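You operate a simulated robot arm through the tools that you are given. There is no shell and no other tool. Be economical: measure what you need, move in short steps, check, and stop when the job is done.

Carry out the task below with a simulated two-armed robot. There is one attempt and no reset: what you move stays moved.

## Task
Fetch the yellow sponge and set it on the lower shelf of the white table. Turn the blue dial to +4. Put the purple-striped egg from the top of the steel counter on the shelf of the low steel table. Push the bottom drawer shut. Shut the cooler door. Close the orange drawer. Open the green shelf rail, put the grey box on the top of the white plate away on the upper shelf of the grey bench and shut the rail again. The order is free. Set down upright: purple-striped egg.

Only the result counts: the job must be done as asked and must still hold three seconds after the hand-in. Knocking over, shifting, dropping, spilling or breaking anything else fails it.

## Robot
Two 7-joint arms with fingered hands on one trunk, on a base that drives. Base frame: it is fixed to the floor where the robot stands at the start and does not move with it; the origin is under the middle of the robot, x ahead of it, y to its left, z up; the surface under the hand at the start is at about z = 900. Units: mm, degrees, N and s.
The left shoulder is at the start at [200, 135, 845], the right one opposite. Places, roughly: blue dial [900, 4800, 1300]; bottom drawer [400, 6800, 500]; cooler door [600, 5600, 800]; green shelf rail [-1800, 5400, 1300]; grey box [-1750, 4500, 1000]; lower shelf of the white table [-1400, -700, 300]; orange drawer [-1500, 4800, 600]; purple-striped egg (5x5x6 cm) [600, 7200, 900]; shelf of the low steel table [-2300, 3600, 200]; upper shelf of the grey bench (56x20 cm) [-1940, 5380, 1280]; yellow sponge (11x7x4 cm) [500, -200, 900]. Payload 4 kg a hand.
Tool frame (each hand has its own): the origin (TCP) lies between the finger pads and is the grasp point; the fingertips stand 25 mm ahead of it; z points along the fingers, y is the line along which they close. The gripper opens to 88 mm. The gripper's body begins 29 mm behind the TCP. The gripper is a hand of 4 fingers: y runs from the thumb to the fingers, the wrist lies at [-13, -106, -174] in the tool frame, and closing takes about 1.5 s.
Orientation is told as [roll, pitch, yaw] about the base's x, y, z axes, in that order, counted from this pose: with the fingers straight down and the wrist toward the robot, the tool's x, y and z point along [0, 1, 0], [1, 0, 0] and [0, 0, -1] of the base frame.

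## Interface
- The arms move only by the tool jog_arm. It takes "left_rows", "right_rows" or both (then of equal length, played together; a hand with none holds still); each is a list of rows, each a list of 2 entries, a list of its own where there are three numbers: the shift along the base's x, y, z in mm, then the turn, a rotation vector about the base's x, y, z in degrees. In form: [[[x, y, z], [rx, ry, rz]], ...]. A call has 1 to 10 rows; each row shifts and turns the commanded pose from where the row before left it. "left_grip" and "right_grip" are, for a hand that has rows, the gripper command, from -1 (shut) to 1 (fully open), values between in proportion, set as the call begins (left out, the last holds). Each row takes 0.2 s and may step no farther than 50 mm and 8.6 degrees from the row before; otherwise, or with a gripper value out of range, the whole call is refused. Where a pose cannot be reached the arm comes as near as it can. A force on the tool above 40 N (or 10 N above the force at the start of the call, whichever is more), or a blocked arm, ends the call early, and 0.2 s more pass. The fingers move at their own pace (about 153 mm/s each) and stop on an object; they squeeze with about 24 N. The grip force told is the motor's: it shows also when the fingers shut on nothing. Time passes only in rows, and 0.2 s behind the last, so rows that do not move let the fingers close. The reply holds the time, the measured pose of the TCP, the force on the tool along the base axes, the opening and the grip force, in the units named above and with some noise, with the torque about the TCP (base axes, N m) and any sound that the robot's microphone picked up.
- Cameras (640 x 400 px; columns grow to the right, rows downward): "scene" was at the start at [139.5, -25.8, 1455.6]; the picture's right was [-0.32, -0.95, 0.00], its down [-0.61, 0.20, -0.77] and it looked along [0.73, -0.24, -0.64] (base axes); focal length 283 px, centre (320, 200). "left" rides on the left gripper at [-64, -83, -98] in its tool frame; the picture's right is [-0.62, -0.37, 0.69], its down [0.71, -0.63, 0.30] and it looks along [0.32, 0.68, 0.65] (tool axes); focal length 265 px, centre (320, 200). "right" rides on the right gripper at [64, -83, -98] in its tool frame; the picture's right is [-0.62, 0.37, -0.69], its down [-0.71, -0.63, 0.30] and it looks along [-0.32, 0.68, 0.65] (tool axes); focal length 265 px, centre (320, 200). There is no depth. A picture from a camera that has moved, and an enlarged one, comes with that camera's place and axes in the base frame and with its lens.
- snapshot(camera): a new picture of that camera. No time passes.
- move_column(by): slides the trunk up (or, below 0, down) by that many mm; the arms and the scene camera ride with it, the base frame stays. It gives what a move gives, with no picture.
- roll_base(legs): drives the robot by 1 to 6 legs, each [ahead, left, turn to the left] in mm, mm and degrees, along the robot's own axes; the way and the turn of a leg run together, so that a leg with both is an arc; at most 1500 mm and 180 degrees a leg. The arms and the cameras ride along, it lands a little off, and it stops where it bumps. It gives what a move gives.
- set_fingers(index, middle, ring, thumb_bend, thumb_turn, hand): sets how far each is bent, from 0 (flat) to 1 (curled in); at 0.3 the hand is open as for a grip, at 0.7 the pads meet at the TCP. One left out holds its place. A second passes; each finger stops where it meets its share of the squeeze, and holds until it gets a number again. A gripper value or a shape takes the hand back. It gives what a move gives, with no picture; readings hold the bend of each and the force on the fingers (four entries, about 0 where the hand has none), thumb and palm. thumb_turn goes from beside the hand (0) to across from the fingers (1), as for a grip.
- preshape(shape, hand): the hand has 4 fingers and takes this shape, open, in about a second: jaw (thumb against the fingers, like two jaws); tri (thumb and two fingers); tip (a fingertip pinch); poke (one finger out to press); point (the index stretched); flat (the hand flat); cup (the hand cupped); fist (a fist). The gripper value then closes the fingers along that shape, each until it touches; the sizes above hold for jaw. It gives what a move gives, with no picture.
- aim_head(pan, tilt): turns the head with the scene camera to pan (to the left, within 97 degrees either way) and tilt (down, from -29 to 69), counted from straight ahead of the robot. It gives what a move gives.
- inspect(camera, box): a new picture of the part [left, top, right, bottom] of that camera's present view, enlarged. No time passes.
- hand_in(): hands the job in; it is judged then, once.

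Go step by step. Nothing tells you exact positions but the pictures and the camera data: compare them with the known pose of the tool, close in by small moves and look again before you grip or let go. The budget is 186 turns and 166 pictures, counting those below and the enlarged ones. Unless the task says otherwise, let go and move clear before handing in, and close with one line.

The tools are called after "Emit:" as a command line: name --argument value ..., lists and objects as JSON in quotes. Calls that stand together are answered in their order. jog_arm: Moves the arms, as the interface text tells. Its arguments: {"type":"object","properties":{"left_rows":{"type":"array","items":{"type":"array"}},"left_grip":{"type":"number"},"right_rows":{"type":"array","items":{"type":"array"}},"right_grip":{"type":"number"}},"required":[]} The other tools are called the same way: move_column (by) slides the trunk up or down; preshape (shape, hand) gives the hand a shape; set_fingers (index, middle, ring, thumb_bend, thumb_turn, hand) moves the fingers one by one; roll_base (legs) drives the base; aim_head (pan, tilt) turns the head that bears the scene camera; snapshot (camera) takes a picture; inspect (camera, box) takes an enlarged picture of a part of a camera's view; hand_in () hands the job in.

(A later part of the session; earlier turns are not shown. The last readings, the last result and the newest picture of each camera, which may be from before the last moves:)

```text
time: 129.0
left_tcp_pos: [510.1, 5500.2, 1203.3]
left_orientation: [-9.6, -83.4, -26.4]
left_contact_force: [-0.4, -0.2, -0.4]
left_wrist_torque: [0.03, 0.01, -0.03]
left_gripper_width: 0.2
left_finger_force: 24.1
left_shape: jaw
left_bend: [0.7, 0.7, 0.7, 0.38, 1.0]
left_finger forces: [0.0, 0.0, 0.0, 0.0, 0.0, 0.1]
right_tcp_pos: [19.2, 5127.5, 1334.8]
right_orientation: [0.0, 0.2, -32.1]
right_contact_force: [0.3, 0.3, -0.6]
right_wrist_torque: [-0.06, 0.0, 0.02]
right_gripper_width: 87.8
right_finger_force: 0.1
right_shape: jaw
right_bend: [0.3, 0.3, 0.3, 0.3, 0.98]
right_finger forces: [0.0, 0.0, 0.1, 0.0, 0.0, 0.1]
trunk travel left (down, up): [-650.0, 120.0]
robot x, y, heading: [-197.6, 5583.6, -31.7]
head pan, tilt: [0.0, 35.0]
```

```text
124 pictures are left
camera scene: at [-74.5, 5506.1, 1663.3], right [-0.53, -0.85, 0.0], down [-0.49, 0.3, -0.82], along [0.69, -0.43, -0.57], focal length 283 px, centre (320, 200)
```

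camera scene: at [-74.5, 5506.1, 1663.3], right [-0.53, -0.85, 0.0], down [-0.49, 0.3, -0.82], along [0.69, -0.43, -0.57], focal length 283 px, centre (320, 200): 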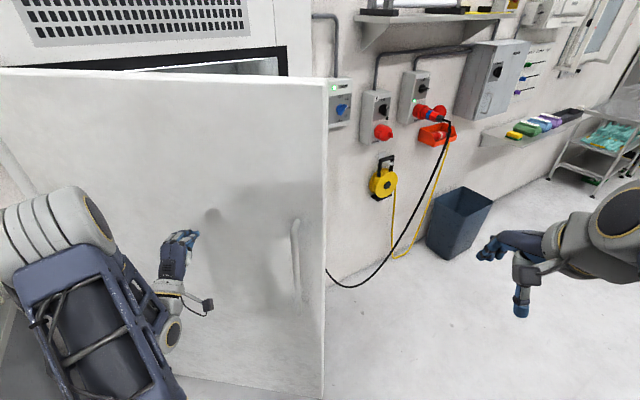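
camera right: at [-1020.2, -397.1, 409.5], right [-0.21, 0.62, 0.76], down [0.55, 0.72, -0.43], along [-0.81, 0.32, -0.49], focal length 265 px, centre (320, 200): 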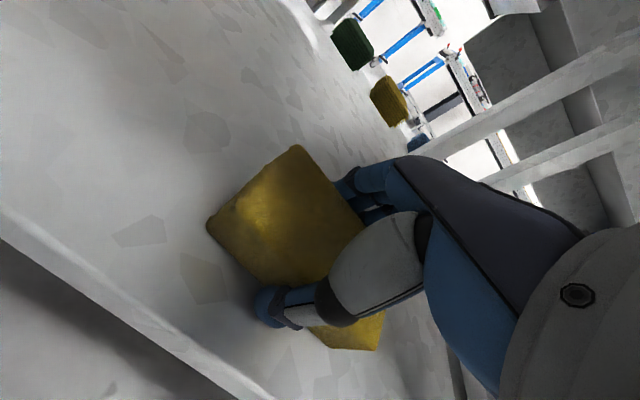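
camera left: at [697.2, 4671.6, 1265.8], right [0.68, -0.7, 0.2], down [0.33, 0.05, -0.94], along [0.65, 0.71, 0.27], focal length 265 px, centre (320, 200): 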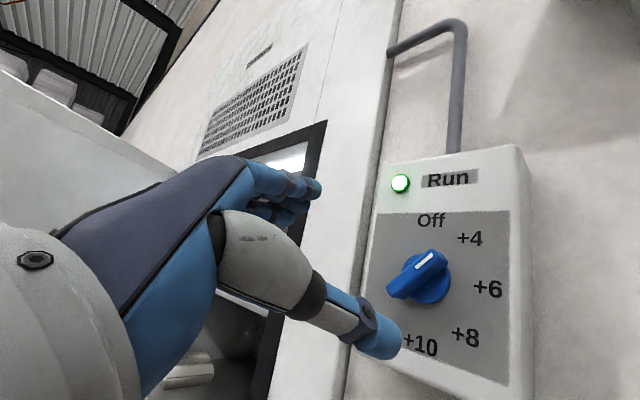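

The door is swinging shut. I continue.

Emit:
roll_base --legs '[[300, 0, 0]]'

Emit:
snapshot --camera "scene"

```text
time: 131.0
left_tcp_pos: [758.3, 5347.3, 1201.6]
left_orientation: [-9.7, -83.5, -26.3]
left_contact_force: [-0.1, 0.0, 0.2]
left_wrist_torque: [-0.01, -0.02, 0.01]
left_gripper_width: 0.0
left_finger_force: 24.0
left_shape: jaw
left_bend: [0.7, 0.7, 0.7, 0.39, 1.0]
left_finger forces: [0.0, 0.1, 0.0, 0.0, 0.0, 0.0]
right_tcp_pos: [267.7, 4973.7, 1336.5]
right_orientation: [0.0, 0.1, -31.9]
right_contact_force: [0.4, -0.4, 0.9]
right_wrist_torque: [0.01, 0.01, -0.03]
right_gripper_width: 87.8
right_finger_force: 0.1
right_shape: jaw
right_bend: [0.3, 0.3, 0.3, 0.3, 0.98]
right_finger forces: [0.0, 0.1, 0.0, 0.0, 0.0, 0.0]
trunk travel left (down, up): [-650.0, 120.0]
robot x, y, heading: [46.2, 5428.7, -32.0]
head pan, tilt: [0.0, 35.0]
```

```text
123 pictures are left
camera scene: at [173.7, 5351.5, 1663.3], right [-0.53, -0.85, 0.0], down [-0.49, 0.3, -0.82], along [0.7, -0.43, -0.57], focal length 283 px, centre (320, 200)
```

scene: 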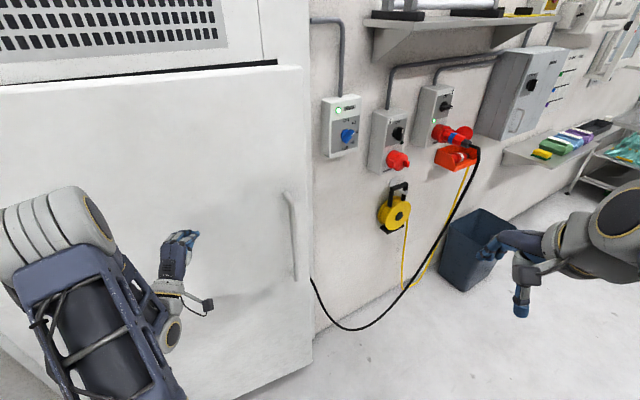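

Nearly shut. I finish with arm pushes along +x, where the force is limited.

Emit:
jog_arm --left_rows '[[[30, 0, 0], [0, 0, 0]], [[30, 0, 0], [0, 0, 0]], [[30, 0, 0], [0, 0, 0]], [[30, 0, 0], [0, 0, 0]], [[25, 0, 0], [0, 0, 0]], [[20, 0, 0], [0, 0, 0]]]'

Emit:
snapshot --camera "scene"

```text
time: 132.3
left_tcp_pos: [898.8, 5346.9, 1201.9]
left_orientation: [-11.6, -83.8, -25.3]
left_contact_force: [-32.4, 6.1, 1.4]
left_wrist_torque: [0.06, 0.12, 0.21]
left_gripper_width: 0.0
left_finger_force: 24.0
left_shape: jaw
left_bend: [0.7, 0.7, 0.71, 0.42, 1.0]
left_finger forces: [0.1, 6.0, 15.1, 0.1, 36.3, 0.0]
right_tcp_pos: [265.5, 4972.2, 1336.3]
right_orientation: [0.0, 0.0, -32.1]
right_contact_force: [-0.4, 0.0, -0.4]
right_wrist_torque: [0.01, 0.02, -0.02]
right_gripper_width: 87.8
right_finger_force: 0.0
right_shape: jaw
right_bend: [0.3, 0.3, 0.3, 0.3, 0.98]
right_finger forces: [0.0, 0.0, 0.0, 0.0, 0.0, 0.0]
trunk travel left (down, up): [-650.0, 120.0]
robot x, y, heading: [45.4, 5427.1, -31.8]
head pan, tilt: [0.0, 35.0]
stopped in row 6 (left hand): the force on the tool passed its limit at 87 N (the readings are from after the stop); the commanded pose is now the measured one
```

```text
122 pictures are left
camera scene: at [171.2, 5351.8, 1663.5], right [-0.53, -0.85, 0.0], down [-0.49, 0.3, -0.82], along [0.7, -0.43, -0.57], focal length 283 px, centre (320, 200)
```

scene: 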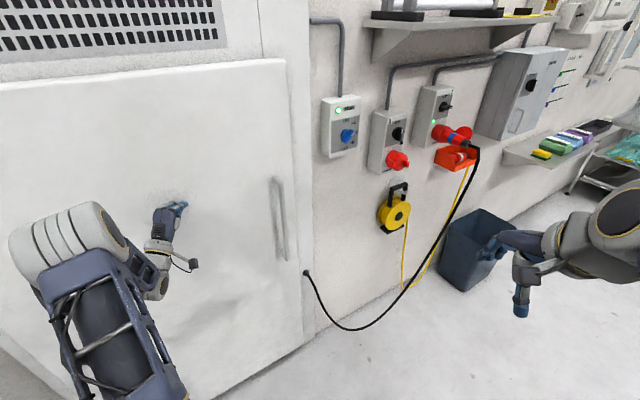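

The door hit its stop and looks shut. I retract and drive on to the steel counter.

Emit:
jog_arm --left_rows '[[[-40, 10, 0], [0, 0, 0]], [[-40, 10, 0], [0, 0, 0]], [[-40, 10, 0], [0, 0, 0]], [[-10, 0, 5], [4.5, 7.1, 0]], [[-10, 0, 5], [4.5, 7.1, 0]], [[-10, 0, 5], [4.5, 7.1, 0]], [[-10, 0, 5], [4.5, 7.1, 0]], [[-10, 0, 5], [4.5, 7.1, 0]], [[-10, 0, 5], [4.5, 7.1, 0]]]' --left_grip 1

Emit:
roll_base --legs '[[-500, 0, 0], [0, 0, 122]]'

Emit:
jog_arm --left_rows '[[[0, 0, 5], [0, 0, 0]], [[0, 0, 5], [0, 0, 0]]]'

Emit:
snapshot --camera "scene"

```text
time: 134.3
left_tcp_pos: [721.9, 5377.2, 1230.8]
left_orientation: [-5.0, -33.1, -31.3]
left_contact_force: [-0.6, 0.8, -0.9]
left_wrist_torque: [0.0, 0.01, 0.02]
left_gripper_width: 87.5
left_finger_force: 0.0
left_shape: jaw
left_bend: [0.3, 0.3, 0.3, 0.3, 0.98]
left_finger forces: [0.0, 0.0, 0.0, 0.0, 0.0, 0.0]
right_tcp_pos: [268.0, 4973.5, 1334.6]
right_orientation: [0.0, 0.1, -31.9]
right_contact_force: [-0.2, 0.2, -0.1]
right_wrist_torque: [0.01, 0.02, 0.01]
right_gripper_width: 87.8
right_finger_force: 0.3
right_shape: jaw
right_bend: [0.3, 0.3, 0.3, 0.3, 0.98]
right_finger forces: [0.0, 0.0, 0.1, 0.0, 0.0, 0.1]
trunk travel left (down, up): [-650.0, 120.0]
robot x, y, heading: [48.5, 5427.0, -31.9]
head pan, tilt: [0.0, 35.0]
```

```text
time: 142.4
left_tcp_pos: [-708.4, 6286.8, 1231.4]
left_orientation: [-5.0, -33.1, 91.9]
left_contact_force: [0.1, -0.2, 0.1]
left_wrist_torque: [0.0, 0.0, -0.02]
left_gripper_width: 87.8
left_finger_force: 0.1
left_shape: jaw
left_bend: [0.3, 0.3, 0.3, 0.3, 0.98]
left_finger forces: [0.1, 0.0, 0.1, 0.0, 0.1, 0.1]
right_tcp_pos: [-120.1, 6129.2, 1336.0]
right_orientation: [0.0, 0.1, 91.4]
right_contact_force: [0.6, 0.1, 0.0]
right_wrist_torque: [0.03, 0.0, -0.03]
right_gripper_width: 87.8
right_finger_force: 0.0
right_shape: jaw
right_bend: [0.3, 0.3, 0.3, 0.3, 0.98]
right_finger forces: [0.0, 0.0, 0.1, 0.0, 0.1, 0.0]
trunk travel left (down, up): [-650.0, 120.0]
robot x, y, heading: [-382.9, 5692.6, 91.6]
head pan, tilt: [0.0, 35.0]
```

```text
time: 143.0
left_tcp_pos: [-708.2, 6287.8, 1241.6]
left_orientation: [-5.0, -33.2, 92.0]
left_contact_force: [0.6, 0.2, 0.5]
left_wrist_torque: [-0.04, 0.0, 0.0]
left_gripper_width: 88.0
left_finger_force: 0.1
left_shape: jaw
left_bend: [0.3, 0.3, 0.3, 0.3, 0.98]
left_finger forces: [0.0, 0.0, 0.0, 0.0, 0.1, 0.0]
right_tcp_pos: [-120.3, 6128.8, 1335.7]
right_orientation: [0.0, 0.1, 91.4]
right_contact_force: [-0.5, 0.5, 0.1]
right_wrist_torque: [0.03, 0.0, -0.01]
right_gripper_width: 87.8
right_finger_force: 0.0
right_shape: jaw
right_bend: [0.3, 0.3, 0.3, 0.3, 0.98]
right_finger forces: [0.0, 0.0, 0.0, 0.0, 0.0, 0.1]
trunk travel left (down, up): [-650.0, 120.0]
robot x, y, heading: [-377.7, 5695.6, 91.5]
head pan, tilt: [0.0, 35.0]
```

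```text
121 pictures are left
camera scene: at [-385.3, 5845.3, 1663.3], right [1.0, 0.02, 0.0], down [0.01, -0.57, -0.82], along [-0.02, 0.82, -0.57], focal length 283 px, centre (320, 200)
```

scene: 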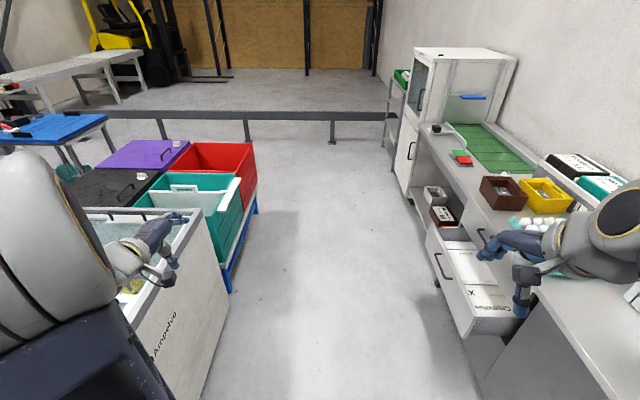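

I tuck the left hand, drive a bit closer and look at the counter and drawer.

Emit:
jog_arm --left_rows '[[[25, -35, 0], [0, 0, 0]], [[25, -35, 0], [0, 0, 0]], [[25, -35, 0], [-8, 0, 0]], [[25, -20, 0], [-8, 0, 0]], [[0, 0, 0], [-8, 0, 0]], [[0, 0, 0], [-8, 0, 0]]]'

Emit:
roll_base --legs '[[500, 0, 0]]'

Emit:
aim_head --pan -45 --tilt 40

Emit:
snapshot --camera "scene"

```text
time: 144.4
left_tcp_pos: [-626.9, 6177.1, 1259.0]
left_orientation: [-4.0, -1.3, 91.5]
left_contact_force: [0.0, 0.4, 0.0]
left_wrist_torque: [-0.02, 0.0, 0.01]
left_gripper_width: 87.6
left_finger_force: 0.0
left_shape: jaw
left_bend: [0.3, 0.3, 0.3, 0.3, 0.98]
left_finger forces: [0.0, 0.1, 0.1, 0.1, 0.0, 0.0]
left hand out of reach, approached as far as the arm can: row 2, 3
right_tcp_pos: [-120.9, 6129.0, 1335.6]
right_orientation: [-0.1, 0.0, 91.4]
right_contact_force: [0.3, -0.1, 0.3]
right_wrist_torque: [0.0, -0.01, 0.0]
right_gripper_width: 87.9
right_finger_force: 0.0
right_shape: jaw
right_bend: [0.3, 0.3, 0.3, 0.3, 0.98]
right_finger forces: [0.1, 0.1, 0.0, 0.0, 0.1, 0.0]
trunk travel left (down, up): [-650.0, 120.0]
robot x, y, heading: [-378.0, 5697.3, 91.2]
head pan, tilt: [0.0, 35.0]
```

```text
time: 147.2
left_tcp_pos: [-648.9, 6655.7, 1259.3]
left_orientation: [-4.1, -1.1, 92.3]
left_contact_force: [-0.2, 0.7, -0.3]
left_wrist_torque: [0.0, -0.03, 0.02]
left_gripper_width: 87.8
left_finger_force: 0.0
left_shape: jaw
left_bend: [0.3, 0.3, 0.3, 0.3, 0.98]
left_finger forces: [0.1, 0.0, 0.0, 0.0, 0.1, 0.0]
right_tcp_pos: [-140.3, 6614.4, 1335.6]
right_orientation: [0.0, 0.1, 92.1]
right_contact_force: [-0.3, 0.2, -0.6]
right_wrist_torque: [-0.01, 0.02, 0.0]
right_gripper_width: 88.0
right_finger_force: 0.1
right_shape: jaw
right_bend: [0.3, 0.3, 0.3, 0.3, 0.98]
right_finger forces: [0.0, 0.0, 0.0, 0.1, 0.0, 0.0]
trunk travel left (down, up): [-650.0, 120.0]
robot x, y, heading: [-395.6, 6176.1, 92.6]
head pan, tilt: [0.0, 35.0]
```

```text
time: 148.4
left_tcp_pos: [-649.2, 6656.6, 1259.2]
left_orientation: [-4.0, -1.2, 92.4]
left_contact_force: [-0.3, 0.2, 0.6]
left_wrist_torque: [0.01, 0.01, 0.0]
left_gripper_width: 87.6
left_finger_force: 0.0
left_shape: jaw
left_bend: [0.3, 0.3, 0.3, 0.3, 0.98]
left_finger forces: [0.0, 0.0, 0.1, 0.1, 0.0, 0.0]
right_tcp_pos: [-141.5, 6615.4, 1336.6]
right_orientation: [-0.1, 0.1, 92.1]
right_contact_force: [-0.3, 1.1, -0.5]
right_wrist_torque: [-0.01, -0.03, -0.01]
right_gripper_width: 87.8
right_finger_force: 0.1
right_shape: jaw
right_bend: [0.3, 0.3, 0.3, 0.3, 0.98]
right_finger forces: [0.0, 0.1, 0.0, 0.1, 0.1, 0.1]
trunk travel left (down, up): [-650.0, 120.0]
robot x, y, heading: [-396.8, 6178.3, 92.3]
head pan, tilt: [-45.0, 40.0]
```

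```text
120 pictures are left
camera scene: at [-341.2, 6301.7, 1655.7], right [0.73, -0.68, 0.0], down [-0.44, -0.47, -0.77], along [0.52, 0.56, -0.64], focal length 283 px, centre (320, 200)
```

scene: 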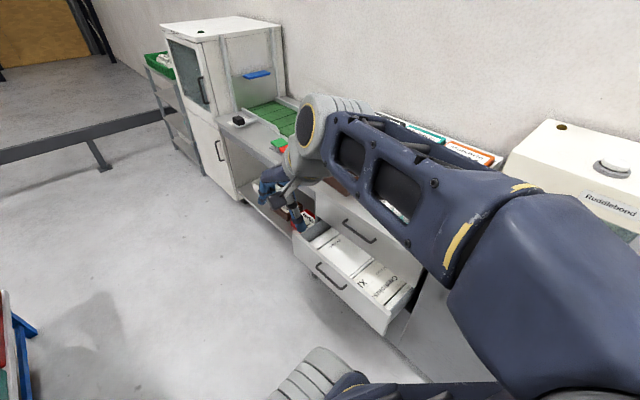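

I turn to face the counter and view it head-on.

Emit:
roll_base --legs '[[0, 0, -92], [0, 700, 0]]'

Emit:
aim_head --pan 0 --tilt 40

Emit:
snapshot --camera "scene"

```text
time: 156.2
left_tcp_pos: [156.1, 7067.7, 1259.2]
left_orientation: [-4.0, -1.2, -4.0]
left_contact_force: [0.5, 0.6, 0.4]
left_wrist_torque: [0.01, -0.01, -0.02]
left_gripper_width: 87.9
left_finger_force: 0.0
left_shape: jaw
left_bend: [0.3, 0.3, 0.3, 0.3, 0.98]
left_finger forces: [0.1, 0.0, 0.0, 0.0, 0.1, 0.0]
right_tcp_pos: [58.7, 6567.3, 1336.2]
right_orientation: [-0.1, 0.1, -4.2]
right_contact_force: [0.0, -0.9, 0.6]
right_wrist_torque: [0.03, 0.03, 0.02]
right_gripper_width: 87.7
right_finger_force: 0.0
right_shape: jaw
right_bend: [0.3, 0.3, 0.3, 0.3, 0.98]
right_finger forces: [0.1, 0.1, 0.0, 0.0, 0.0, 0.0]
trunk travel left (down, up): [-650.0, 120.0]
robot x, y, heading: [-345.7, 6867.3, -4.2]
head pan, tilt: [-45.0, 40.0]
```

```text
time: 157.3
left_tcp_pos: [156.5, 7066.7, 1258.5]
left_orientation: [-3.9, -1.3, -4.0]
left_contact_force: [0.8, -0.4, 0.6]
left_wrist_torque: [-0.01, 0.02, 0.03]
left_gripper_width: 87.7
left_finger_force: 0.0
left_shape: jaw
left_bend: [0.3, 0.3, 0.3, 0.3, 0.98]
left_finger forces: [0.0, 0.0, 0.0, 0.0, 0.0, 0.0]
right_tcp_pos: [57.5, 6566.7, 1335.1]
right_orientation: [0.0, 0.1, -4.1]
right_contact_force: [0.4, 1.0, 0.5]
right_wrist_torque: [-0.01, 0.01, 0.0]
right_gripper_width: 88.0
right_finger_force: 0.0
right_shape: jaw
right_bend: [0.3, 0.3, 0.3, 0.3, 0.98]
right_finger forces: [0.1, 0.1, 0.0, 0.0, 0.0, 0.0]
trunk travel left (down, up): [-650.0, 120.0]
robot x, y, heading: [-347.5, 6868.5, -4.3]
head pan, tilt: [0.0, 40.0]
```

```text
119 pictures are left
camera scene: at [-204.3, 6858.3, 1655.7], right [-0.07, -1.0, 0.0], down [-0.64, 0.05, -0.77], along [0.76, -0.06, -0.64], focal length 283 px, centre (320, 200)
```

scene: 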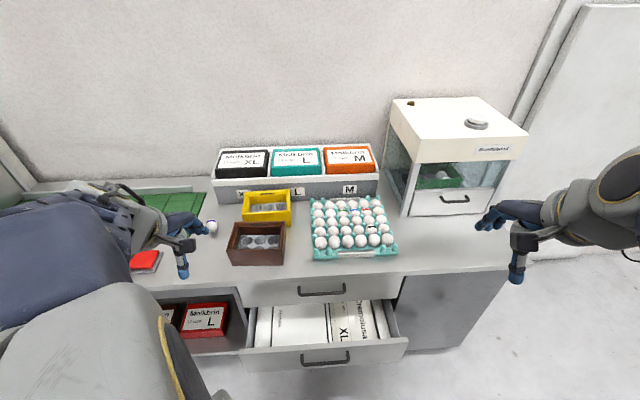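

Emit:
inspect --camera "scene" --box '[130, 170, 290, 290]'

```text
3.33 times, centred on (210, 230) of scene
camera zoom: at [-204.3, 6858.3, 1655.7], right [-0.07, -1.0, 0.0], down [-0.64, 0.05, -0.77], along [0.76, -0.06, -0.64], focal length 944 px, centre (687, 100)
```

zoom: 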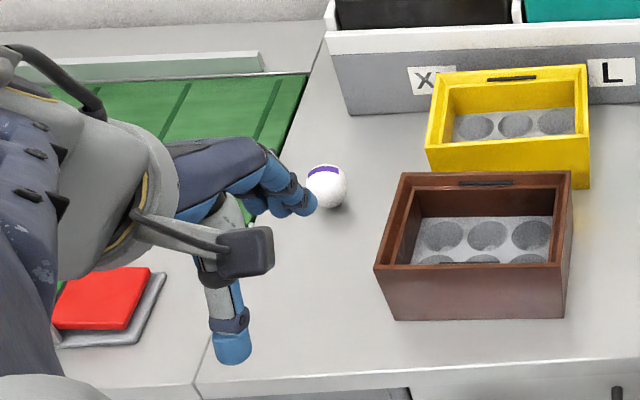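

The egg stands at about (539, 7191) on the counter. The drawer's front is at x ≈ 230. First I push the drawer: back off a little, lower the trunk and point the right hand forward.

Emit:
roll_base --legs '[[-110, 0, 4]]'

Emit:
move_column --by -400

Emit:
jog_arm --right_rows '[[[13, 16, -20], [0, -8.5, 0]], [[13, 16, -20], [0, -8.5, 0]], [[13, 16, -20], [0, -8.5, 0]], [[13, 16, -20], [0, -8.5, 0]], [[13, 16, -20], [0, -8.5, 0]], [[13, 16, -20], [0, -8.5, 0]], [[13, 16, -20], [0, -8.5, 0]], [[13, 16, -20], [0, -8.5, 0]], [[13, 16, -20], [0, -8.5, 0]], [[13, 16, -20], [0, -8.5, 0]]]' --right_grip -1

Emit:
snapshot --camera "scene"

```text
time: 158.5
left_tcp_pos: [32.9, 7105.7, 1259.8]
left_orientation: [-4.0, -1.2, 0.0]
left_contact_force: [-0.8, -0.1, -0.1]
left_wrist_torque: [0.01, -0.02, 0.01]
left_gripper_width: 87.7
left_finger_force: 0.0
left_shape: jaw
left_bend: [0.3, 0.3, 0.3, 0.3, 0.98]
left_finger forces: [0.0, 0.0, 0.0, 0.1, 0.0, 0.0]
right_tcp_pos: [-26.8, 6599.8, 1336.2]
right_orientation: [0.0, 0.1, -0.2]
right_contact_force: [-0.4, 0.4, 0.1]
right_wrist_torque: [-0.02, -0.02, 0.0]
right_gripper_width: 88.0
right_finger_force: 0.0
right_shape: jaw
right_bend: [0.3, 0.3, 0.3, 0.3, 0.98]
right_finger forces: [0.0, 0.0, 0.0, 0.0, 0.0, 0.0]
trunk travel left (down, up): [-650.0, 120.0]
robot x, y, heading: [-455.8, 6870.1, -0.0]
head pan, tilt: [0.0, 40.0]
```

```text
time: 162.3
left_tcp_pos: [34.3, 7104.7, 859.1]
left_orientation: [-4.1, -1.2, 0.0]
left_contact_force: [-0.4, -1.0, -0.6]
left_wrist_torque: [-0.04, 0.03, 0.02]
left_gripper_width: 87.7
left_finger_force: 0.0
left_shape: jaw
left_bend: [0.3, 0.3, 0.3, 0.3, 0.98]
left_finger forces: [0.0, 0.0, 0.1, 0.0, 0.0, 0.0]
right_tcp_pos: [-28.6, 6599.3, 936.1]
right_orientation: [0.0, 0.1, -0.1]
right_contact_force: [0.3, 0.3, 1.2]
right_wrist_torque: [0.01, 0.02, -0.01]
right_gripper_width: 87.8
right_finger_force: 0.1
right_shape: jaw
right_bend: [0.3, 0.3, 0.3, 0.3, 0.98]
right_finger forces: [0.0, 0.0, 0.0, 0.0, 0.0, 0.0]
trunk travel left (down, up): [-250.0, 520.0]
robot x, y, heading: [-454.6, 6872.9, -0.4]
head pan, tilt: [0.0, 40.0]
```

```text
time: 164.6
left_tcp_pos: [34.7, 7104.1, 860.3]
left_orientation: [-4.0, -1.2, -0.1]
left_contact_force: [0.7, 0.1, 0.7]
left_wrist_torque: [0.04, -0.01, 0.01]
left_gripper_width: 87.9
left_finger_force: 0.2
left_shape: jaw
left_bend: [0.3, 0.3, 0.3, 0.3, 0.98]
left_finger forces: [0.1, 0.0, 0.1, 0.0, 0.0, 0.1]
right_tcp_pos: [208.9, 6677.8, 861.2]
right_orientation: [2.3, -84.9, -2.2]
right_contact_force: [0.6, 0.6, 0.4]
right_wrist_torque: [-0.04, -0.02, 0.0]
right_gripper_width: 0.2
right_finger_force: 23.8
right_shape: jaw
right_bend: [0.7, 0.7, 0.7, 0.38, 1.0]
right_finger forces: [0.0, 0.0, 0.1, 0.0, 0.0, 0.0]
right hand out of reach, approached as far as the arm can: row 3, 4, 5, 6, 7, 8
trunk travel left (down, up): [-250.0, 520.0]
robot x, y, heading: [-454.6, 6872.7, 0.1]
head pan, tilt: [0.0, 40.0]
```

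```text
117 pictures are left
camera scene: at [-310.7, 6872.4, 1255.8], right [0.0, -1.0, 0.0], down [-0.64, 0.0, -0.77], along [0.77, 0.0, -0.64], focal length 283 px, centre (320, 200)
```

scene: 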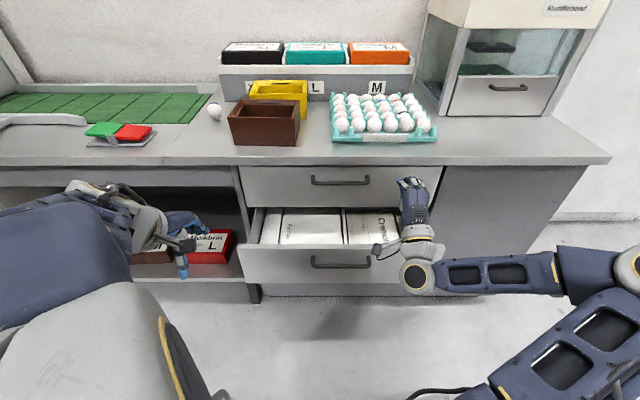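

Drawer front: x ≈ 238, z 440–598, y 6600–7110, handle near z 553. I back off 80 mm, lower the trunk and bring the hand to z ≈ 490 at the panel's middle.

Emit:
roll_base --legs '[[-80, 0, 0]]'

Emit:
move_column --by -240

Emit:
jog_arm --right_rows '[[[0, 20, -20], [0, 0, 0]], [[0, 25, -20], [0, 0, 0]], [[0, 25, -20], [0, 0, 0]], [[0, 25, -20], [0, 0, 0]], [[0, 25, -20], [0, 0, 0]], [[0, 20, -20], [0, 0, 0]], [[0, 5, -12], [0, 0, 0]]]'

Emit:
snapshot --camera "scene"

```text
time: 165.6
left_tcp_pos: [-47.1, 7105.4, 859.5]
left_orientation: [-4.0, -1.3, 0.0]
left_contact_force: [0.8, 0.6, 0.5]
left_wrist_torque: [0.02, 0.06, 0.01]
left_gripper_width: 87.7
left_finger_force: 0.0
left_shape: jaw
left_bend: [0.3, 0.3, 0.3, 0.3, 0.98]
left_finger forces: [0.1, 0.0, 0.1, 0.0, 0.0, 0.0]
right_tcp_pos: [127.4, 6676.2, 860.6]
right_orientation: [2.4, -84.9, -2.5]
right_contact_force: [-0.3, -0.9, -1.2]
right_wrist_torque: [0.0, -0.02, -0.02]
right_gripper_width: 0.0
right_finger_force: 24.4
right_shape: jaw
right_bend: [0.7, 0.7, 0.7, 0.38, 1.0]
right_finger forces: [0.0, 0.1, 0.1, 0.0, 0.0, 0.0]
trunk travel left (down, up): [-250.0, 520.0]
robot x, y, heading: [-535.4, 6873.3, -0.1]
head pan, tilt: [0.0, 40.0]
```

```text
time: 168.1
left_tcp_pos: [-47.1, 7104.5, 619.4]
left_orientation: [-3.9, -1.2, 0.1]
left_contact_force: [-0.2, 1.0, -0.6]
left_wrist_torque: [-0.01, 0.01, -0.02]
left_gripper_width: 87.8
left_finger_force: 0.1
left_shape: jaw
left_bend: [0.3, 0.3, 0.3, 0.3, 0.98]
left_finger forces: [0.0, 0.0, 0.0, 0.0, 0.0, 0.0]
right_tcp_pos: [128.6, 6676.4, 621.6]
right_orientation: [2.4, -85.0, -2.4]
right_contact_force: [-0.3, -0.3, -0.1]
right_wrist_torque: [0.02, -0.03, 0.02]
right_gripper_width: 0.2
right_finger_force: 23.6
right_shape: jaw
right_bend: [0.7, 0.7, 0.7, 0.38, 1.0]
right_finger forces: [0.0, 0.0, 0.1, 0.0, 0.0, 0.0]
trunk travel left (down, up): [-10.0, 760.0]
robot x, y, heading: [-535.5, 6873.6, -0.4]
head pan, tilt: [0.0, 40.0]
```

```text
time: 169.7
left_tcp_pos: [-46.9, 7105.6, 619.9]
left_orientation: [-4.0, -1.2, 0.0]
left_contact_force: [-0.1, -0.4, 0.2]
left_wrist_torque: [-0.05, -0.02, -0.04]
left_gripper_width: 87.9
left_finger_force: 0.1
left_shape: jaw
left_bend: [0.3, 0.3, 0.3, 0.3, 0.98]
left_finger forces: [0.0, 0.1, 0.0, 0.0, 0.1, 0.1]
right_tcp_pos: [115.3, 6750.4, 522.7]
right_orientation: [2.4, -84.9, -2.3]
right_contact_force: [-0.6, 0.7, -0.4]
right_wrist_torque: [-0.02, 0.01, 0.03]
right_gripper_width: 0.1
right_finger_force: 24.3
right_shape: jaw
right_bend: [0.7, 0.7, 0.7, 0.38, 1.0]
right_finger forces: [0.1, 0.0, 0.1, 0.1, 0.0, 0.0]
right hand out of reach, approached as far as the arm can: row 4, 5, 6, 7
trunk travel left (down, up): [-10.0, 760.0]
robot x, y, heading: [-534.7, 6870.9, -0.2]
head pan, tilt: [0.0, 40.0]
```

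```text
116 pictures are left
camera scene: at [-391.5, 6872.6, 1015.7], right [0.0, -1.0, 0.0], down [-0.64, 0.0, -0.77], along [0.77, 0.0, -0.64], focal length 283 px, centre (320, 200)
```

scene: 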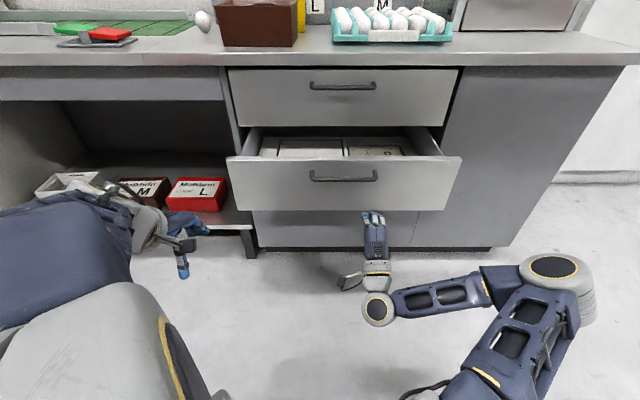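

Emit:
jog_arm --right_rows '[[[15, 20, -10], [0, 0, 0]], [[15, 20, -10], [0, 0, 0]], [[15, 15, -5], [0, 0, 0]], [[20, 5, 0], [0, 0, 0]], [[20, 0, 0], [0, 0, 0]], [[20, 0, 0], [0, 0, 0]], [[20, 0, 0], [0, 0, 0]], [[20, 0, 0], [0, 0, 0]], [[20, 0, 0], [0, 0, 0]], [[20, 0, 0], [0, 0, 0]]]'

Emit:
snapshot --camera "scene"

```text
time: 171.9
left_tcp_pos: [-46.9, 7105.7, 618.6]
left_orientation: [-3.9, -1.1, 0.1]
left_contact_force: [0.1, 0.1, -1.1]
left_wrist_torque: [0.0, 0.01, -0.04]
left_gripper_width: 87.8
left_finger_force: 0.1
left_shape: jaw
left_bend: [0.3, 0.3, 0.3, 0.3, 0.98]
left_finger forces: [0.1, 0.1, 0.0, 0.0, 0.0, 0.0]
right_tcp_pos: [261.6, 6700.8, 551.5]
right_orientation: [2.2, -84.9, -2.2]
right_contact_force: [0.2, -0.2, -0.4]
right_wrist_torque: [0.01, 0.01, 0.01]
right_gripper_width: 0.3
right_finger_force: 24.1
right_shape: jaw
right_bend: [0.7, 0.7, 0.7, 0.38, 1.0]
right_finger forces: [0.0, 0.0, 0.0, 0.0, 0.1, 0.0]
right hand out of reach, approached as far as the arm can: row 1, 2, 3, 4, 5, 6, 7, 8, 9, 10
trunk travel left (down, up): [-10.0, 760.0]
robot x, y, heading: [-533.8, 6874.7, -0.4]
head pan, tilt: [0.0, 40.0]
```

```text
115 pictures are left
camera scene: at [-391.5, 6872.6, 1015.7], right [0.0, -1.0, 0.0], down [-0.64, 0.0, -0.77], along [0.77, 0.0, -0.64], focal length 283 px, centre (320, 200)
```

scene: 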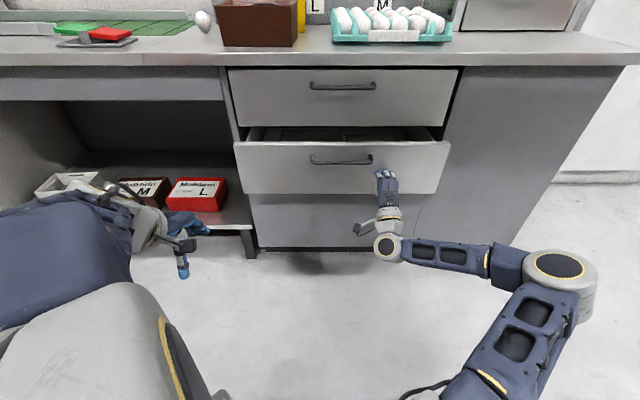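

It is pushing. I continue until it stops.

Emit:
jog_arm --right_rows '[[[20, 0, 0], [0, 0, 0]], [[20, 0, 0], [0, 0, 0]], [[20, 0, 0], [0, 0, 0]], [[20, 0, 0], [0, 0, 0]], [[20, 0, 0], [0, 0, 0]], [[20, 0, 0], [0, 0, 0]]]'

Emit:
snapshot --camera "scene"

```text
time: 173.3
left_tcp_pos: [-47.0, 7104.8, 620.0]
left_orientation: [-4.0, -1.1, -0.1]
left_contact_force: [0.1, 0.1, -0.4]
left_wrist_torque: [0.01, -0.01, -0.01]
left_gripper_width: 87.8
left_finger_force: 0.1
left_shape: jaw
left_bend: [0.3, 0.3, 0.3, 0.3, 0.98]
left_finger forces: [0.0, 0.0, 0.1, 0.0, 0.0, 0.0]
right_tcp_pos: [323.7, 6649.7, 580.3]
right_orientation: [2.1, -84.9, -2.1]
right_contact_force: [-0.1, 0.3, 0.6]
right_wrist_torque: [-0.02, -0.03, 0.0]
right_gripper_width: 0.5
right_finger_force: 24.1
right_shape: jaw
right_bend: [0.7, 0.7, 0.7, 0.38, 1.0]
right_finger forces: [0.0, 0.1, 0.0, 0.1, 0.1, 0.1]
right hand out of reach, approached as far as the arm can: row 1, 2, 3, 4, 5, 6
trunk travel left (down, up): [-10.0, 760.0]
robot x, y, heading: [-536.6, 6870.1, -0.2]
head pan, tilt: [0.0, 40.0]
```

```text
114 pictures are left
camera scene: at [-391.5, 6872.6, 1015.7], right [0.0, -1.0, 0.0], down [-0.64, 0.0, -0.77], along [0.77, 0.0, -0.64], focal length 283 px, centre (320, 200)
```

scene: 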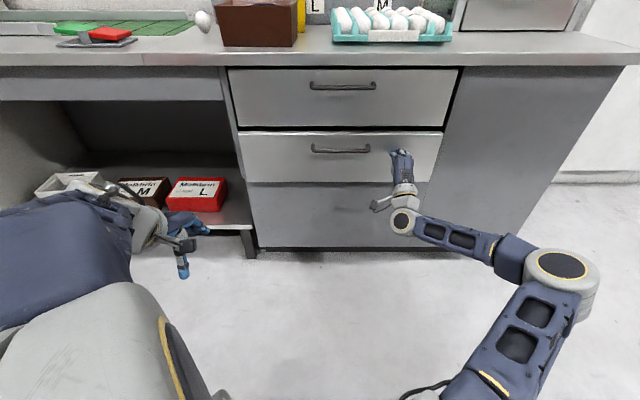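

Emit:
jog_arm --right_rows '[[[-20, 0, 0], [0, 0, 0]], [[0, 15, -30], [0, 0, 0]], [[15, 15, -10], [0, 0, 0]], [[20, 5, -3], [0, 0, 0]], [[20, 5, -3], [0, 0, 0]], [[20, 5, -3], [0, 0, 0]], [[20, 5, -3], [0, 0, 0]]]'

Emit:
inspect --camera "scene" --box '[220, 100, 460, 250]'

```text
time: 174.9
left_tcp_pos: [-46.5, 7106.2, 620.2]
left_orientation: [-4.0, -1.2, 0.0]
left_contact_force: [-0.7, -0.4, -0.2]
left_wrist_torque: [0.0, -0.01, -0.04]
left_gripper_width: 87.9
left_finger_force: 0.0
left_shape: jaw
left_bend: [0.3, 0.3, 0.3, 0.3, 0.98]
left_finger forces: [0.0, 0.0, 0.1, 0.0, 0.0, 0.0]
right_tcp_pos: [320.4, 6643.4, 562.0]
right_orientation: [1.8, -84.9, -1.7]
right_contact_force: [0.1, 0.7, -0.1]
right_wrist_torque: [0.02, -0.01, 0.02]
right_gripper_width: 0.0
right_finger_force: 23.8
right_shape: jaw
right_bend: [0.7, 0.7, 0.7, 0.38, 1.0]
right_finger forces: [0.0, 0.1, 0.1, 0.0, 0.1, 0.0]
right hand out of reach, approached as far as the arm can: row 2, 3, 4, 5, 6, 7
trunk travel left (down, up): [-10.0, 760.0]
robot x, y, heading: [-538.0, 6870.2, -0.2]
head pan, tilt: [0.0, 40.0]
```

```text
2.67 times, centred on (340, 175) of scene
camera zoom: at [-391.5, 6872.6, 1015.7], right [0.0, -1.0, 0.0], down [-0.64, 0.0, -0.77], along [0.77, 0.0, -0.64], focal length 756 px, centre (267, 267)
```

zoom: 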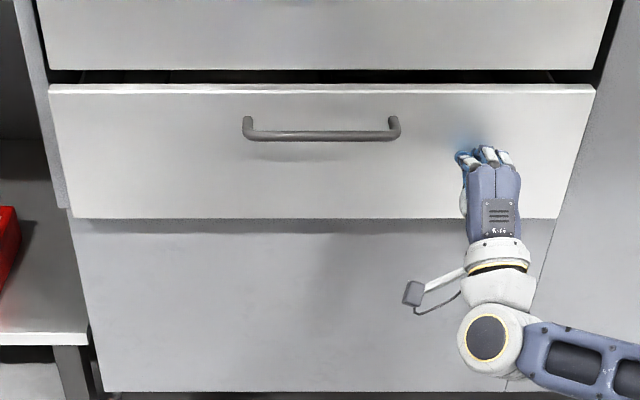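

About 25 mm of gap remains, and the arm is at its reach limit. I move the base closer and finish the push.

Emit:
jog_arm --right_rows '[[[-40, 15, -5], [0, 0, 0]], [[-40, 20, -5], [0, 0, 0]], [[-40, 25, -5], [0, 0, 0]]]'

Emit:
roll_base --legs '[[90, 0, 0]]'

Emit:
jog_arm --right_rows '[[[20, 10, -10], [0, 0, 0]], [[20, 10, -10], [0, 0, 0]], [[20, 0, 0], [0, 0, 0]], [[20, 0, 0], [0, 0, 0]], [[20, 0, 0], [0, 0, 0]], [[20, 0, 0], [0, 0, 0]]]'

Emit:
inspect --camera "scene" --box '[200, 120, 480, 300]'

```text
time: 175.7
left_tcp_pos: [-48.1, 7105.2, 619.9]
left_orientation: [-4.0, -1.0, 0.1]
left_contact_force: [-0.3, -0.4, -0.3]
left_wrist_torque: [0.01, 0.02, 0.01]
left_gripper_width: 88.0
left_finger_force: 0.1
left_shape: jaw
left_bend: [0.3, 0.3, 0.3, 0.3, 0.98]
left_finger forces: [0.0, 0.0, 0.0, 0.0, 0.0, 0.1]
right_tcp_pos: [200.1, 6701.3, 549.5]
right_orientation: [2.7, -85.0, -2.7]
right_contact_force: [-0.6, -1.0, 0.6]
right_wrist_torque: [0.0, 0.02, -0.02]
right_gripper_width: 0.1
right_finger_force: 24.1
right_shape: jaw
right_bend: [0.7, 0.7, 0.7, 0.38, 1.0]
right_finger forces: [0.0, 0.0, 0.0, 0.0, 0.0, 0.1]
trunk travel left (down, up): [-10.0, 760.0]
robot x, y, heading: [-536.2, 6873.0, -0.2]
head pan, tilt: [0.0, 40.0]
```

```text
time: 176.8
left_tcp_pos: [42.7, 7104.3, 619.9]
left_orientation: [-4.1, -1.2, 0.0]
left_contact_force: [-1.2, -1.3, 0.4]
left_wrist_torque: [-0.03, -0.01, 0.0]
left_gripper_width: 87.9
left_finger_force: 0.1
left_shape: jaw
left_bend: [0.3, 0.3, 0.3, 0.3, 0.98]
left_finger forces: [0.1, 0.0, 0.0, 0.1, 0.1, 0.0]
right_tcp_pos: [289.6, 6702.0, 548.7]
right_orientation: [2.4, -84.9, -2.5]
right_contact_force: [0.1, -0.2, 0.4]
right_wrist_torque: [0.01, 0.0, -0.01]
right_gripper_width: 0.0
right_finger_force: 23.6
right_shape: jaw
right_bend: [0.7, 0.7, 0.7, 0.38, 1.0]
right_finger forces: [0.1, 0.0, 0.0, 0.0, 0.1, 0.1]
trunk travel left (down, up): [-10.0, 760.0]
robot x, y, heading: [-444.6, 6875.2, -0.3]
head pan, tilt: [0.0, 40.0]
```

```text
time: 177.9
left_tcp_pos: [43.3, 7105.0, 619.7]
left_orientation: [-4.1, -1.2, -0.1]
left_contact_force: [0.6, -0.1, -0.1]
left_wrist_torque: [0.01, 0.01, -0.03]
left_gripper_width: 88.1
left_finger_force: 0.1
left_shape: jaw
left_bend: [0.3, 0.3, 0.3, 0.3, 0.98]
left_finger forces: [0.1, 0.0, 0.1, 0.1, 0.1, 0.0]
right_tcp_pos: [348.6, 6695.6, 541.8]
right_orientation: [2.7, -85.0, -2.2]
right_contact_force: [-13.1, -1.2, -0.6]
right_wrist_torque: [0.0, 0.06, -0.03]
right_gripper_width: 0.0
right_finger_force: 24.1
right_shape: jaw
right_bend: [0.7, 0.7, 0.7, 0.38, 1.0]
right_finger forces: [0.1, 0.1, 0.0, 0.1, 0.0, 0.0]
right hand out of reach, approached as far as the arm can: row 2, 3, 4, 5
trunk travel left (down, up): [-10.0, 760.0]
robot x, y, heading: [-446.8, 6867.5, -0.3]
head pan, tilt: [0.0, 40.0]
stopped in row 5 (right hand): the force on the tool passed its limit at 73 N (the readings are from after the stop); the commanded pose is now the measured one
```

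```text
2.22 times, centred on (340, 210) of scene
camera zoom: at [-302.1, 6872.2, 1015.7], right [0.0, -1.0, 0.0], down [-0.64, 0.0, -0.77], along [0.77, 0.0, -0.64], focal length 630 px, centre (276, 178)
```

zoom: 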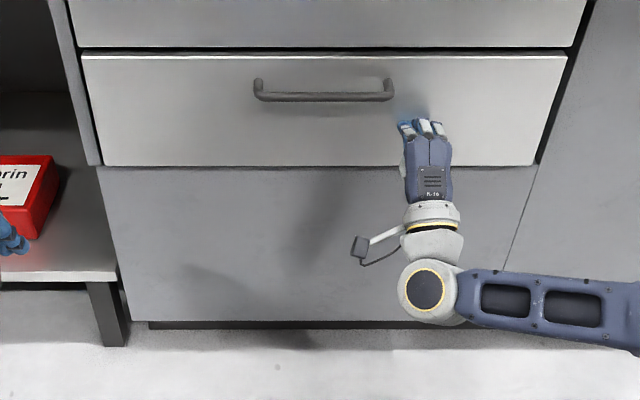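

The drawer is shut. I retract, raise the trunk and set up for the egg with the left hand.

Emit:
jog_arm --right_rows '[[[-40, 0, 0], [0, 0, 0]], [[-40, 0, 0], [0, 0, 0]], [[-20, 0, 0], [0, 0, 0]]]'

Emit:
roll_base --legs '[[-90, 0, 0]]'

Emit:
move_column --by 400

Emit:
jog_arm --right_rows '[[[-12, -5, 14], [0, 8.5, 0]], [[-12, -5, 14], [0, 8.5, 0]], [[-12, -5, 14], [0, 8.5, 0]], [[-12, -5, 14], [0, 8.5, 0]], [[-12, -5, 14], [0, 8.5, 0]], [[-12, -5, 14], [0, 8.5, 0]], [[-12, -5, 14], [0, 8.5, 0]], [[-12, -5, 14], [0, 8.5, 0]], [[-12, -5, 14], [0, 8.5, 0]], [[-12, -5, 14], [0, 8.5, 0]]]' --left_rows '[[[0, 0, 10], [0.4, 0, 0]], [[0, 0, 10], [0.4, 0, 0]], [[0, 0, 10], [0.4, 0, 0]], [[0, 0, 10], [0.4, 0, 0]], [[0, 0, 10], [0.4, 0, 0]], [[0, 0, 10], [0.4, 0, 0]], [[0, 0, 10], [0.4, 0, 0]], [[0, 0, 10], [0.4, 0, 0]], [[0, 0, 10], [0.4, 0, 0]], [[0, 0, 10], [0.4, 0, 0]]]' --right_grip 1

```text
time: 178.7
left_tcp_pos: [43.0, 7105.1, 620.0]
left_orientation: [-4.0, -1.3, 0.0]
left_contact_force: [-0.6, -0.1, -0.1]
left_wrist_torque: [-0.02, -0.03, -0.01]
left_gripper_width: 87.8
left_finger_force: 0.0
left_shape: jaw
left_bend: [0.3, 0.3, 0.3, 0.3, 0.98]
left_finger forces: [0.0, 0.0, 0.0, 0.0, 0.0, 0.1]
right_tcp_pos: [246.4, 6698.4, 542.4]
right_orientation: [2.3, -85.0, -1.9]
right_contact_force: [0.0, 0.1, -0.2]
right_wrist_torque: [0.0, 0.01, 0.04]
right_gripper_width: 0.2
right_finger_force: 23.7
right_shape: jaw
right_bend: [0.7, 0.7, 0.7, 0.39, 1.0]
right_finger forces: [0.0, 0.0, 0.0, 0.0, 0.0, 0.0]
trunk travel left (down, up): [-10.0, 760.0]
robot x, y, heading: [-447.4, 6875.3, -0.1]
head pan, tilt: [0.0, 40.0]
```

```text
time: 179.8
left_tcp_pos: [-48.1, 7107.2, 621.0]
left_orientation: [-4.0, -1.2, 0.2]
left_contact_force: [0.4, -0.4, -0.5]
left_wrist_torque: [-0.02, -0.03, -0.05]
left_gripper_width: 87.8
left_finger_force: 0.1
left_shape: jaw
left_bend: [0.3, 0.3, 0.3, 0.3, 0.98]
left_finger forces: [0.0, 0.0, 0.0, 0.0, 0.0, 0.0]
right_tcp_pos: [156.4, 6700.1, 541.6]
right_orientation: [2.5, -85.0, -1.8]
right_contact_force: [-0.9, -0.6, -1.2]
right_wrist_torque: [0.04, 0.03, -0.03]
right_gripper_width: 0.2
right_finger_force: 23.8
right_shape: jaw
right_bend: [0.7, 0.7, 0.7, 0.39, 1.0]
right_finger forces: [0.1, 0.0, 0.0, 0.1, 0.0, 0.0]
trunk travel left (down, up): [-10.0, 760.0]
robot x, y, heading: [-533.6, 6871.4, -0.3]
head pan, tilt: [0.0, 40.0]
```

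```text
time: 183.6
left_tcp_pos: [-49.0, 7106.3, 1020.2]
left_orientation: [-4.0, -1.2, 0.2]
left_contact_force: [0.2, 0.2, -0.6]
left_wrist_torque: [0.01, 0.0, -0.03]
left_gripper_width: 87.7
left_finger_force: 0.1
left_shape: jaw
left_bend: [0.3, 0.3, 0.3, 0.3, 0.98]
left_finger forces: [0.0, 0.0, 0.2, 0.0, 0.0, 0.1]
right_tcp_pos: [156.5, 6701.3, 942.7]
right_orientation: [2.5, -85.0, -1.9]
right_contact_force: [-0.2, -0.3, -0.4]
right_wrist_torque: [0.0, -0.01, 0.0]
right_gripper_width: 0.0
right_finger_force: 23.9
right_shape: jaw
right_bend: [0.7, 0.7, 0.7, 0.39, 1.0]
right_finger forces: [0.0, 0.0, 0.0, 0.1, 0.0, 0.0]
trunk travel left (down, up): [-410.0, 360.0]
robot x, y, heading: [-539.5, 6872.5, 0.1]
head pan, tilt: [0.0, 40.0]
```

```text
time: 185.8
left_tcp_pos: [-48.6, 7106.9, 1119.5]
left_orientation: [0.0, -1.2, 0.0]
left_contact_force: [-0.8, -0.1, 0.2]
left_wrist_torque: [-0.01, -0.02, -0.03]
left_gripper_width: 87.9
left_finger_force: 0.1
left_shape: jaw
left_bend: [0.3, 0.3, 0.3, 0.3, 0.98]
left_finger forces: [0.1, 0.0, 0.0, 0.0, 0.1, 0.1]
right_tcp_pos: [40.9, 6649.1, 1084.4]
right_orientation: [0.7, 0.1, -0.2]
right_contact_force: [0.1, -0.3, -0.6]
right_wrist_torque: [0.02, 0.04, 0.03]
right_gripper_width: 87.8
right_finger_force: 0.1
right_shape: jaw
right_bend: [0.3, 0.3, 0.3, 0.3, 0.98]
right_finger forces: [0.0, 0.0, 0.0, 0.0, 0.1, 0.0]
right hand out of reach, approached as far as the arm can: row 3
trunk travel left (down, up): [-410.0, 360.0]
robot x, y, heading: [-534.4, 6875.8, -0.2]
head pan, tilt: [0.0, 40.0]
```

Emit:
jog_arm --right_rows '[[[-40, -10, 10], [0, 0, 0]], [[-40, -10, 10], [0, 0, 0]], [[-40, -10, 10], [0, 0, 0]]]'

Emit:
roll_base --legs '[[270, 0, 0]]'

Emit:
jog_arm --left_rows '[[[40, 10, 0], [0, 0, 0]], [[40, 10, 0], [0, 0, 0]], [[40, 10, 0], [0, 0, 0]], [[40, 10, 0], [0, -4, 0]], [[40, 10, 0], [0, -8, 0]], [[30, 10, 0], [0, -8, 0]]]'

Emit:
aim_head --pan 20 --tilt 40

Emit:
snapshot --camera "scene"

Emit:
snapshot --camera "left"

```text
time: 186.6
left_tcp_pos: [-48.2, 7107.4, 1119.8]
left_orientation: [0.0, -1.2, 0.1]
left_contact_force: [-0.1, 0.6, -0.5]
left_wrist_torque: [0.04, 0.03, 0.02]
left_gripper_width: 87.8
left_finger_force: 0.1
left_shape: jaw
left_bend: [0.3, 0.3, 0.3, 0.3, 0.98]
left_finger forces: [0.0, 0.0, 0.1, 0.1, 0.1, 0.1]
right_tcp_pos: [-82.4, 6619.2, 1110.6]
right_orientation: [0.7, 0.1, -0.1]
right_contact_force: [0.0, -0.1, 0.8]
right_wrist_torque: [-0.02, -0.01, 0.0]
right_gripper_width: 87.7
right_finger_force: 0.0
right_shape: jaw
right_bend: [0.3, 0.3, 0.3, 0.3, 0.98]
right_finger forces: [0.0, 0.0, 0.0, 0.0, 0.1, 0.0]
trunk travel left (down, up): [-410.0, 360.0]
robot x, y, heading: [-534.9, 6872.7, 0.1]
head pan, tilt: [0.0, 40.0]
```

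```text
time: 188.5
left_tcp_pos: [219.8, 7104.5, 1120.3]
left_orientation: [-0.1, -1.1, -0.2]
left_contact_force: [0.0, 0.8, 0.5]
left_wrist_torque: [-0.01, 0.04, -0.02]
left_gripper_width: 87.5
left_finger_force: 0.0
left_shape: jaw
left_bend: [0.3, 0.3, 0.3, 0.3, 0.98]
left_finger forces: [0.0, 0.1, 0.0, 0.0, 0.0, 0.1]
right_tcp_pos: [184.2, 6616.2, 1111.0]
right_orientation: [0.6, -0.1, -0.4]
right_contact_force: [0.1, -0.6, -0.6]
right_wrist_torque: [-0.02, 0.02, 0.01]
right_gripper_width: 87.7
right_finger_force: 0.1
right_shape: jaw
right_bend: [0.3, 0.3, 0.3, 0.3, 0.98]
right_finger forces: [0.0, 0.0, 0.0, 0.0, 0.0, 0.0]
trunk travel left (down, up): [-410.0, 360.0]
robot x, y, heading: [-272.2, 6872.1, -0.3]
head pan, tilt: [0.0, 40.0]
```

```text
time: 189.9
left_tcp_pos: [452.1, 7165.0, 1119.0]
left_orientation: [0.0, -21.3, -0.2]
left_contact_force: [-0.5, -1.1, 0.8]
left_wrist_torque: [0.02, -0.02, 0.04]
left_gripper_width: 87.5
left_finger_force: 0.1
left_shape: jaw
left_bend: [0.3, 0.3, 0.3, 0.3, 0.98]
left_finger forces: [0.0, 0.0, 0.0, 0.0, 0.1, 0.0]
right_tcp_pos: [184.2, 6615.9, 1111.3]
right_orientation: [0.7, 0.0, -0.4]
right_contact_force: [-0.5, -0.9, 0.0]
right_wrist_torque: [0.02, 0.0, -0.02]
right_gripper_width: 88.0
right_finger_force: 0.0
right_shape: jaw
right_bend: [0.3, 0.3, 0.3, 0.3, 0.98]
right_finger forces: [0.0, 0.1, 0.0, 0.0, 0.0, 0.0]
trunk travel left (down, up): [-410.0, 360.0]
robot x, y, heading: [-267.5, 6870.5, -0.5]
head pan, tilt: [0.0, 40.0]
```

```text
time: 190.8
left_tcp_pos: [450.6, 7165.8, 1119.0]
left_orientation: [-0.1, -21.2, -0.1]
left_contact_force: [0.1, 0.4, 0.8]
left_wrist_torque: [0.0, 0.0, 0.01]
left_gripper_width: 87.7
left_finger_force: 0.1
left_shape: jaw
left_bend: [0.3, 0.3, 0.3, 0.3, 0.98]
left_finger forces: [0.0, 0.0, 0.0, 0.1, 0.0, 0.0]
right_tcp_pos: [185.2, 6617.5, 1110.8]
right_orientation: [0.7, 0.0, -0.3]
right_contact_force: [0.7, -0.5, 0.5]
right_wrist_torque: [-0.01, 0.01, 0.0]
right_gripper_width: 87.6
right_finger_force: 0.0
right_shape: jaw
right_bend: [0.3, 0.3, 0.3, 0.3, 0.98]
right_finger forces: [0.1, 0.0, 0.0, 0.0, 0.0, 0.0]
trunk travel left (down, up): [-410.0, 360.0]
robot x, y, heading: [-270.5, 6870.2, -0.3]
head pan, tilt: [20.0, 40.0]
```

```text
111 pictures are left
camera scene: at [-130.9, 6900.5, 1415.7], right [0.34, -0.94, 0.0], down [-0.61, -0.22, -0.77], along [0.72, 0.26, -0.64], focal length 283 px, centre (320, 200)
```

scene: 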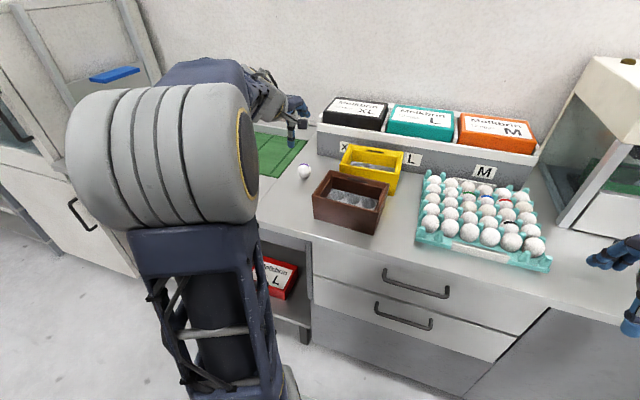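

```text
110 pictures are left
camera left: at [338.1, 7101.9, 1181.4], right [-0.1, -0.62, -0.78], down [-0.48, 0.72, -0.51], along [0.87, 0.32, -0.36], focal length 265 px, centre (320, 200)
```

left: 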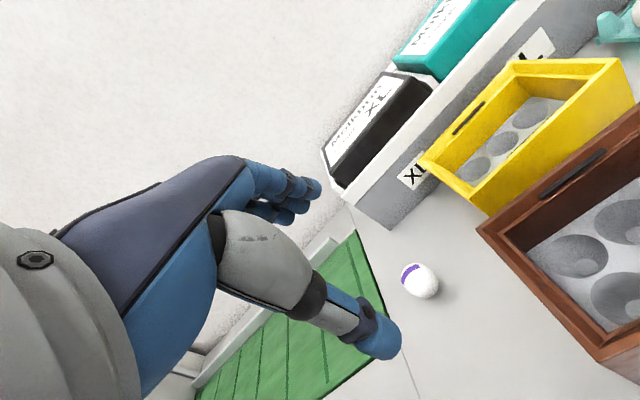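

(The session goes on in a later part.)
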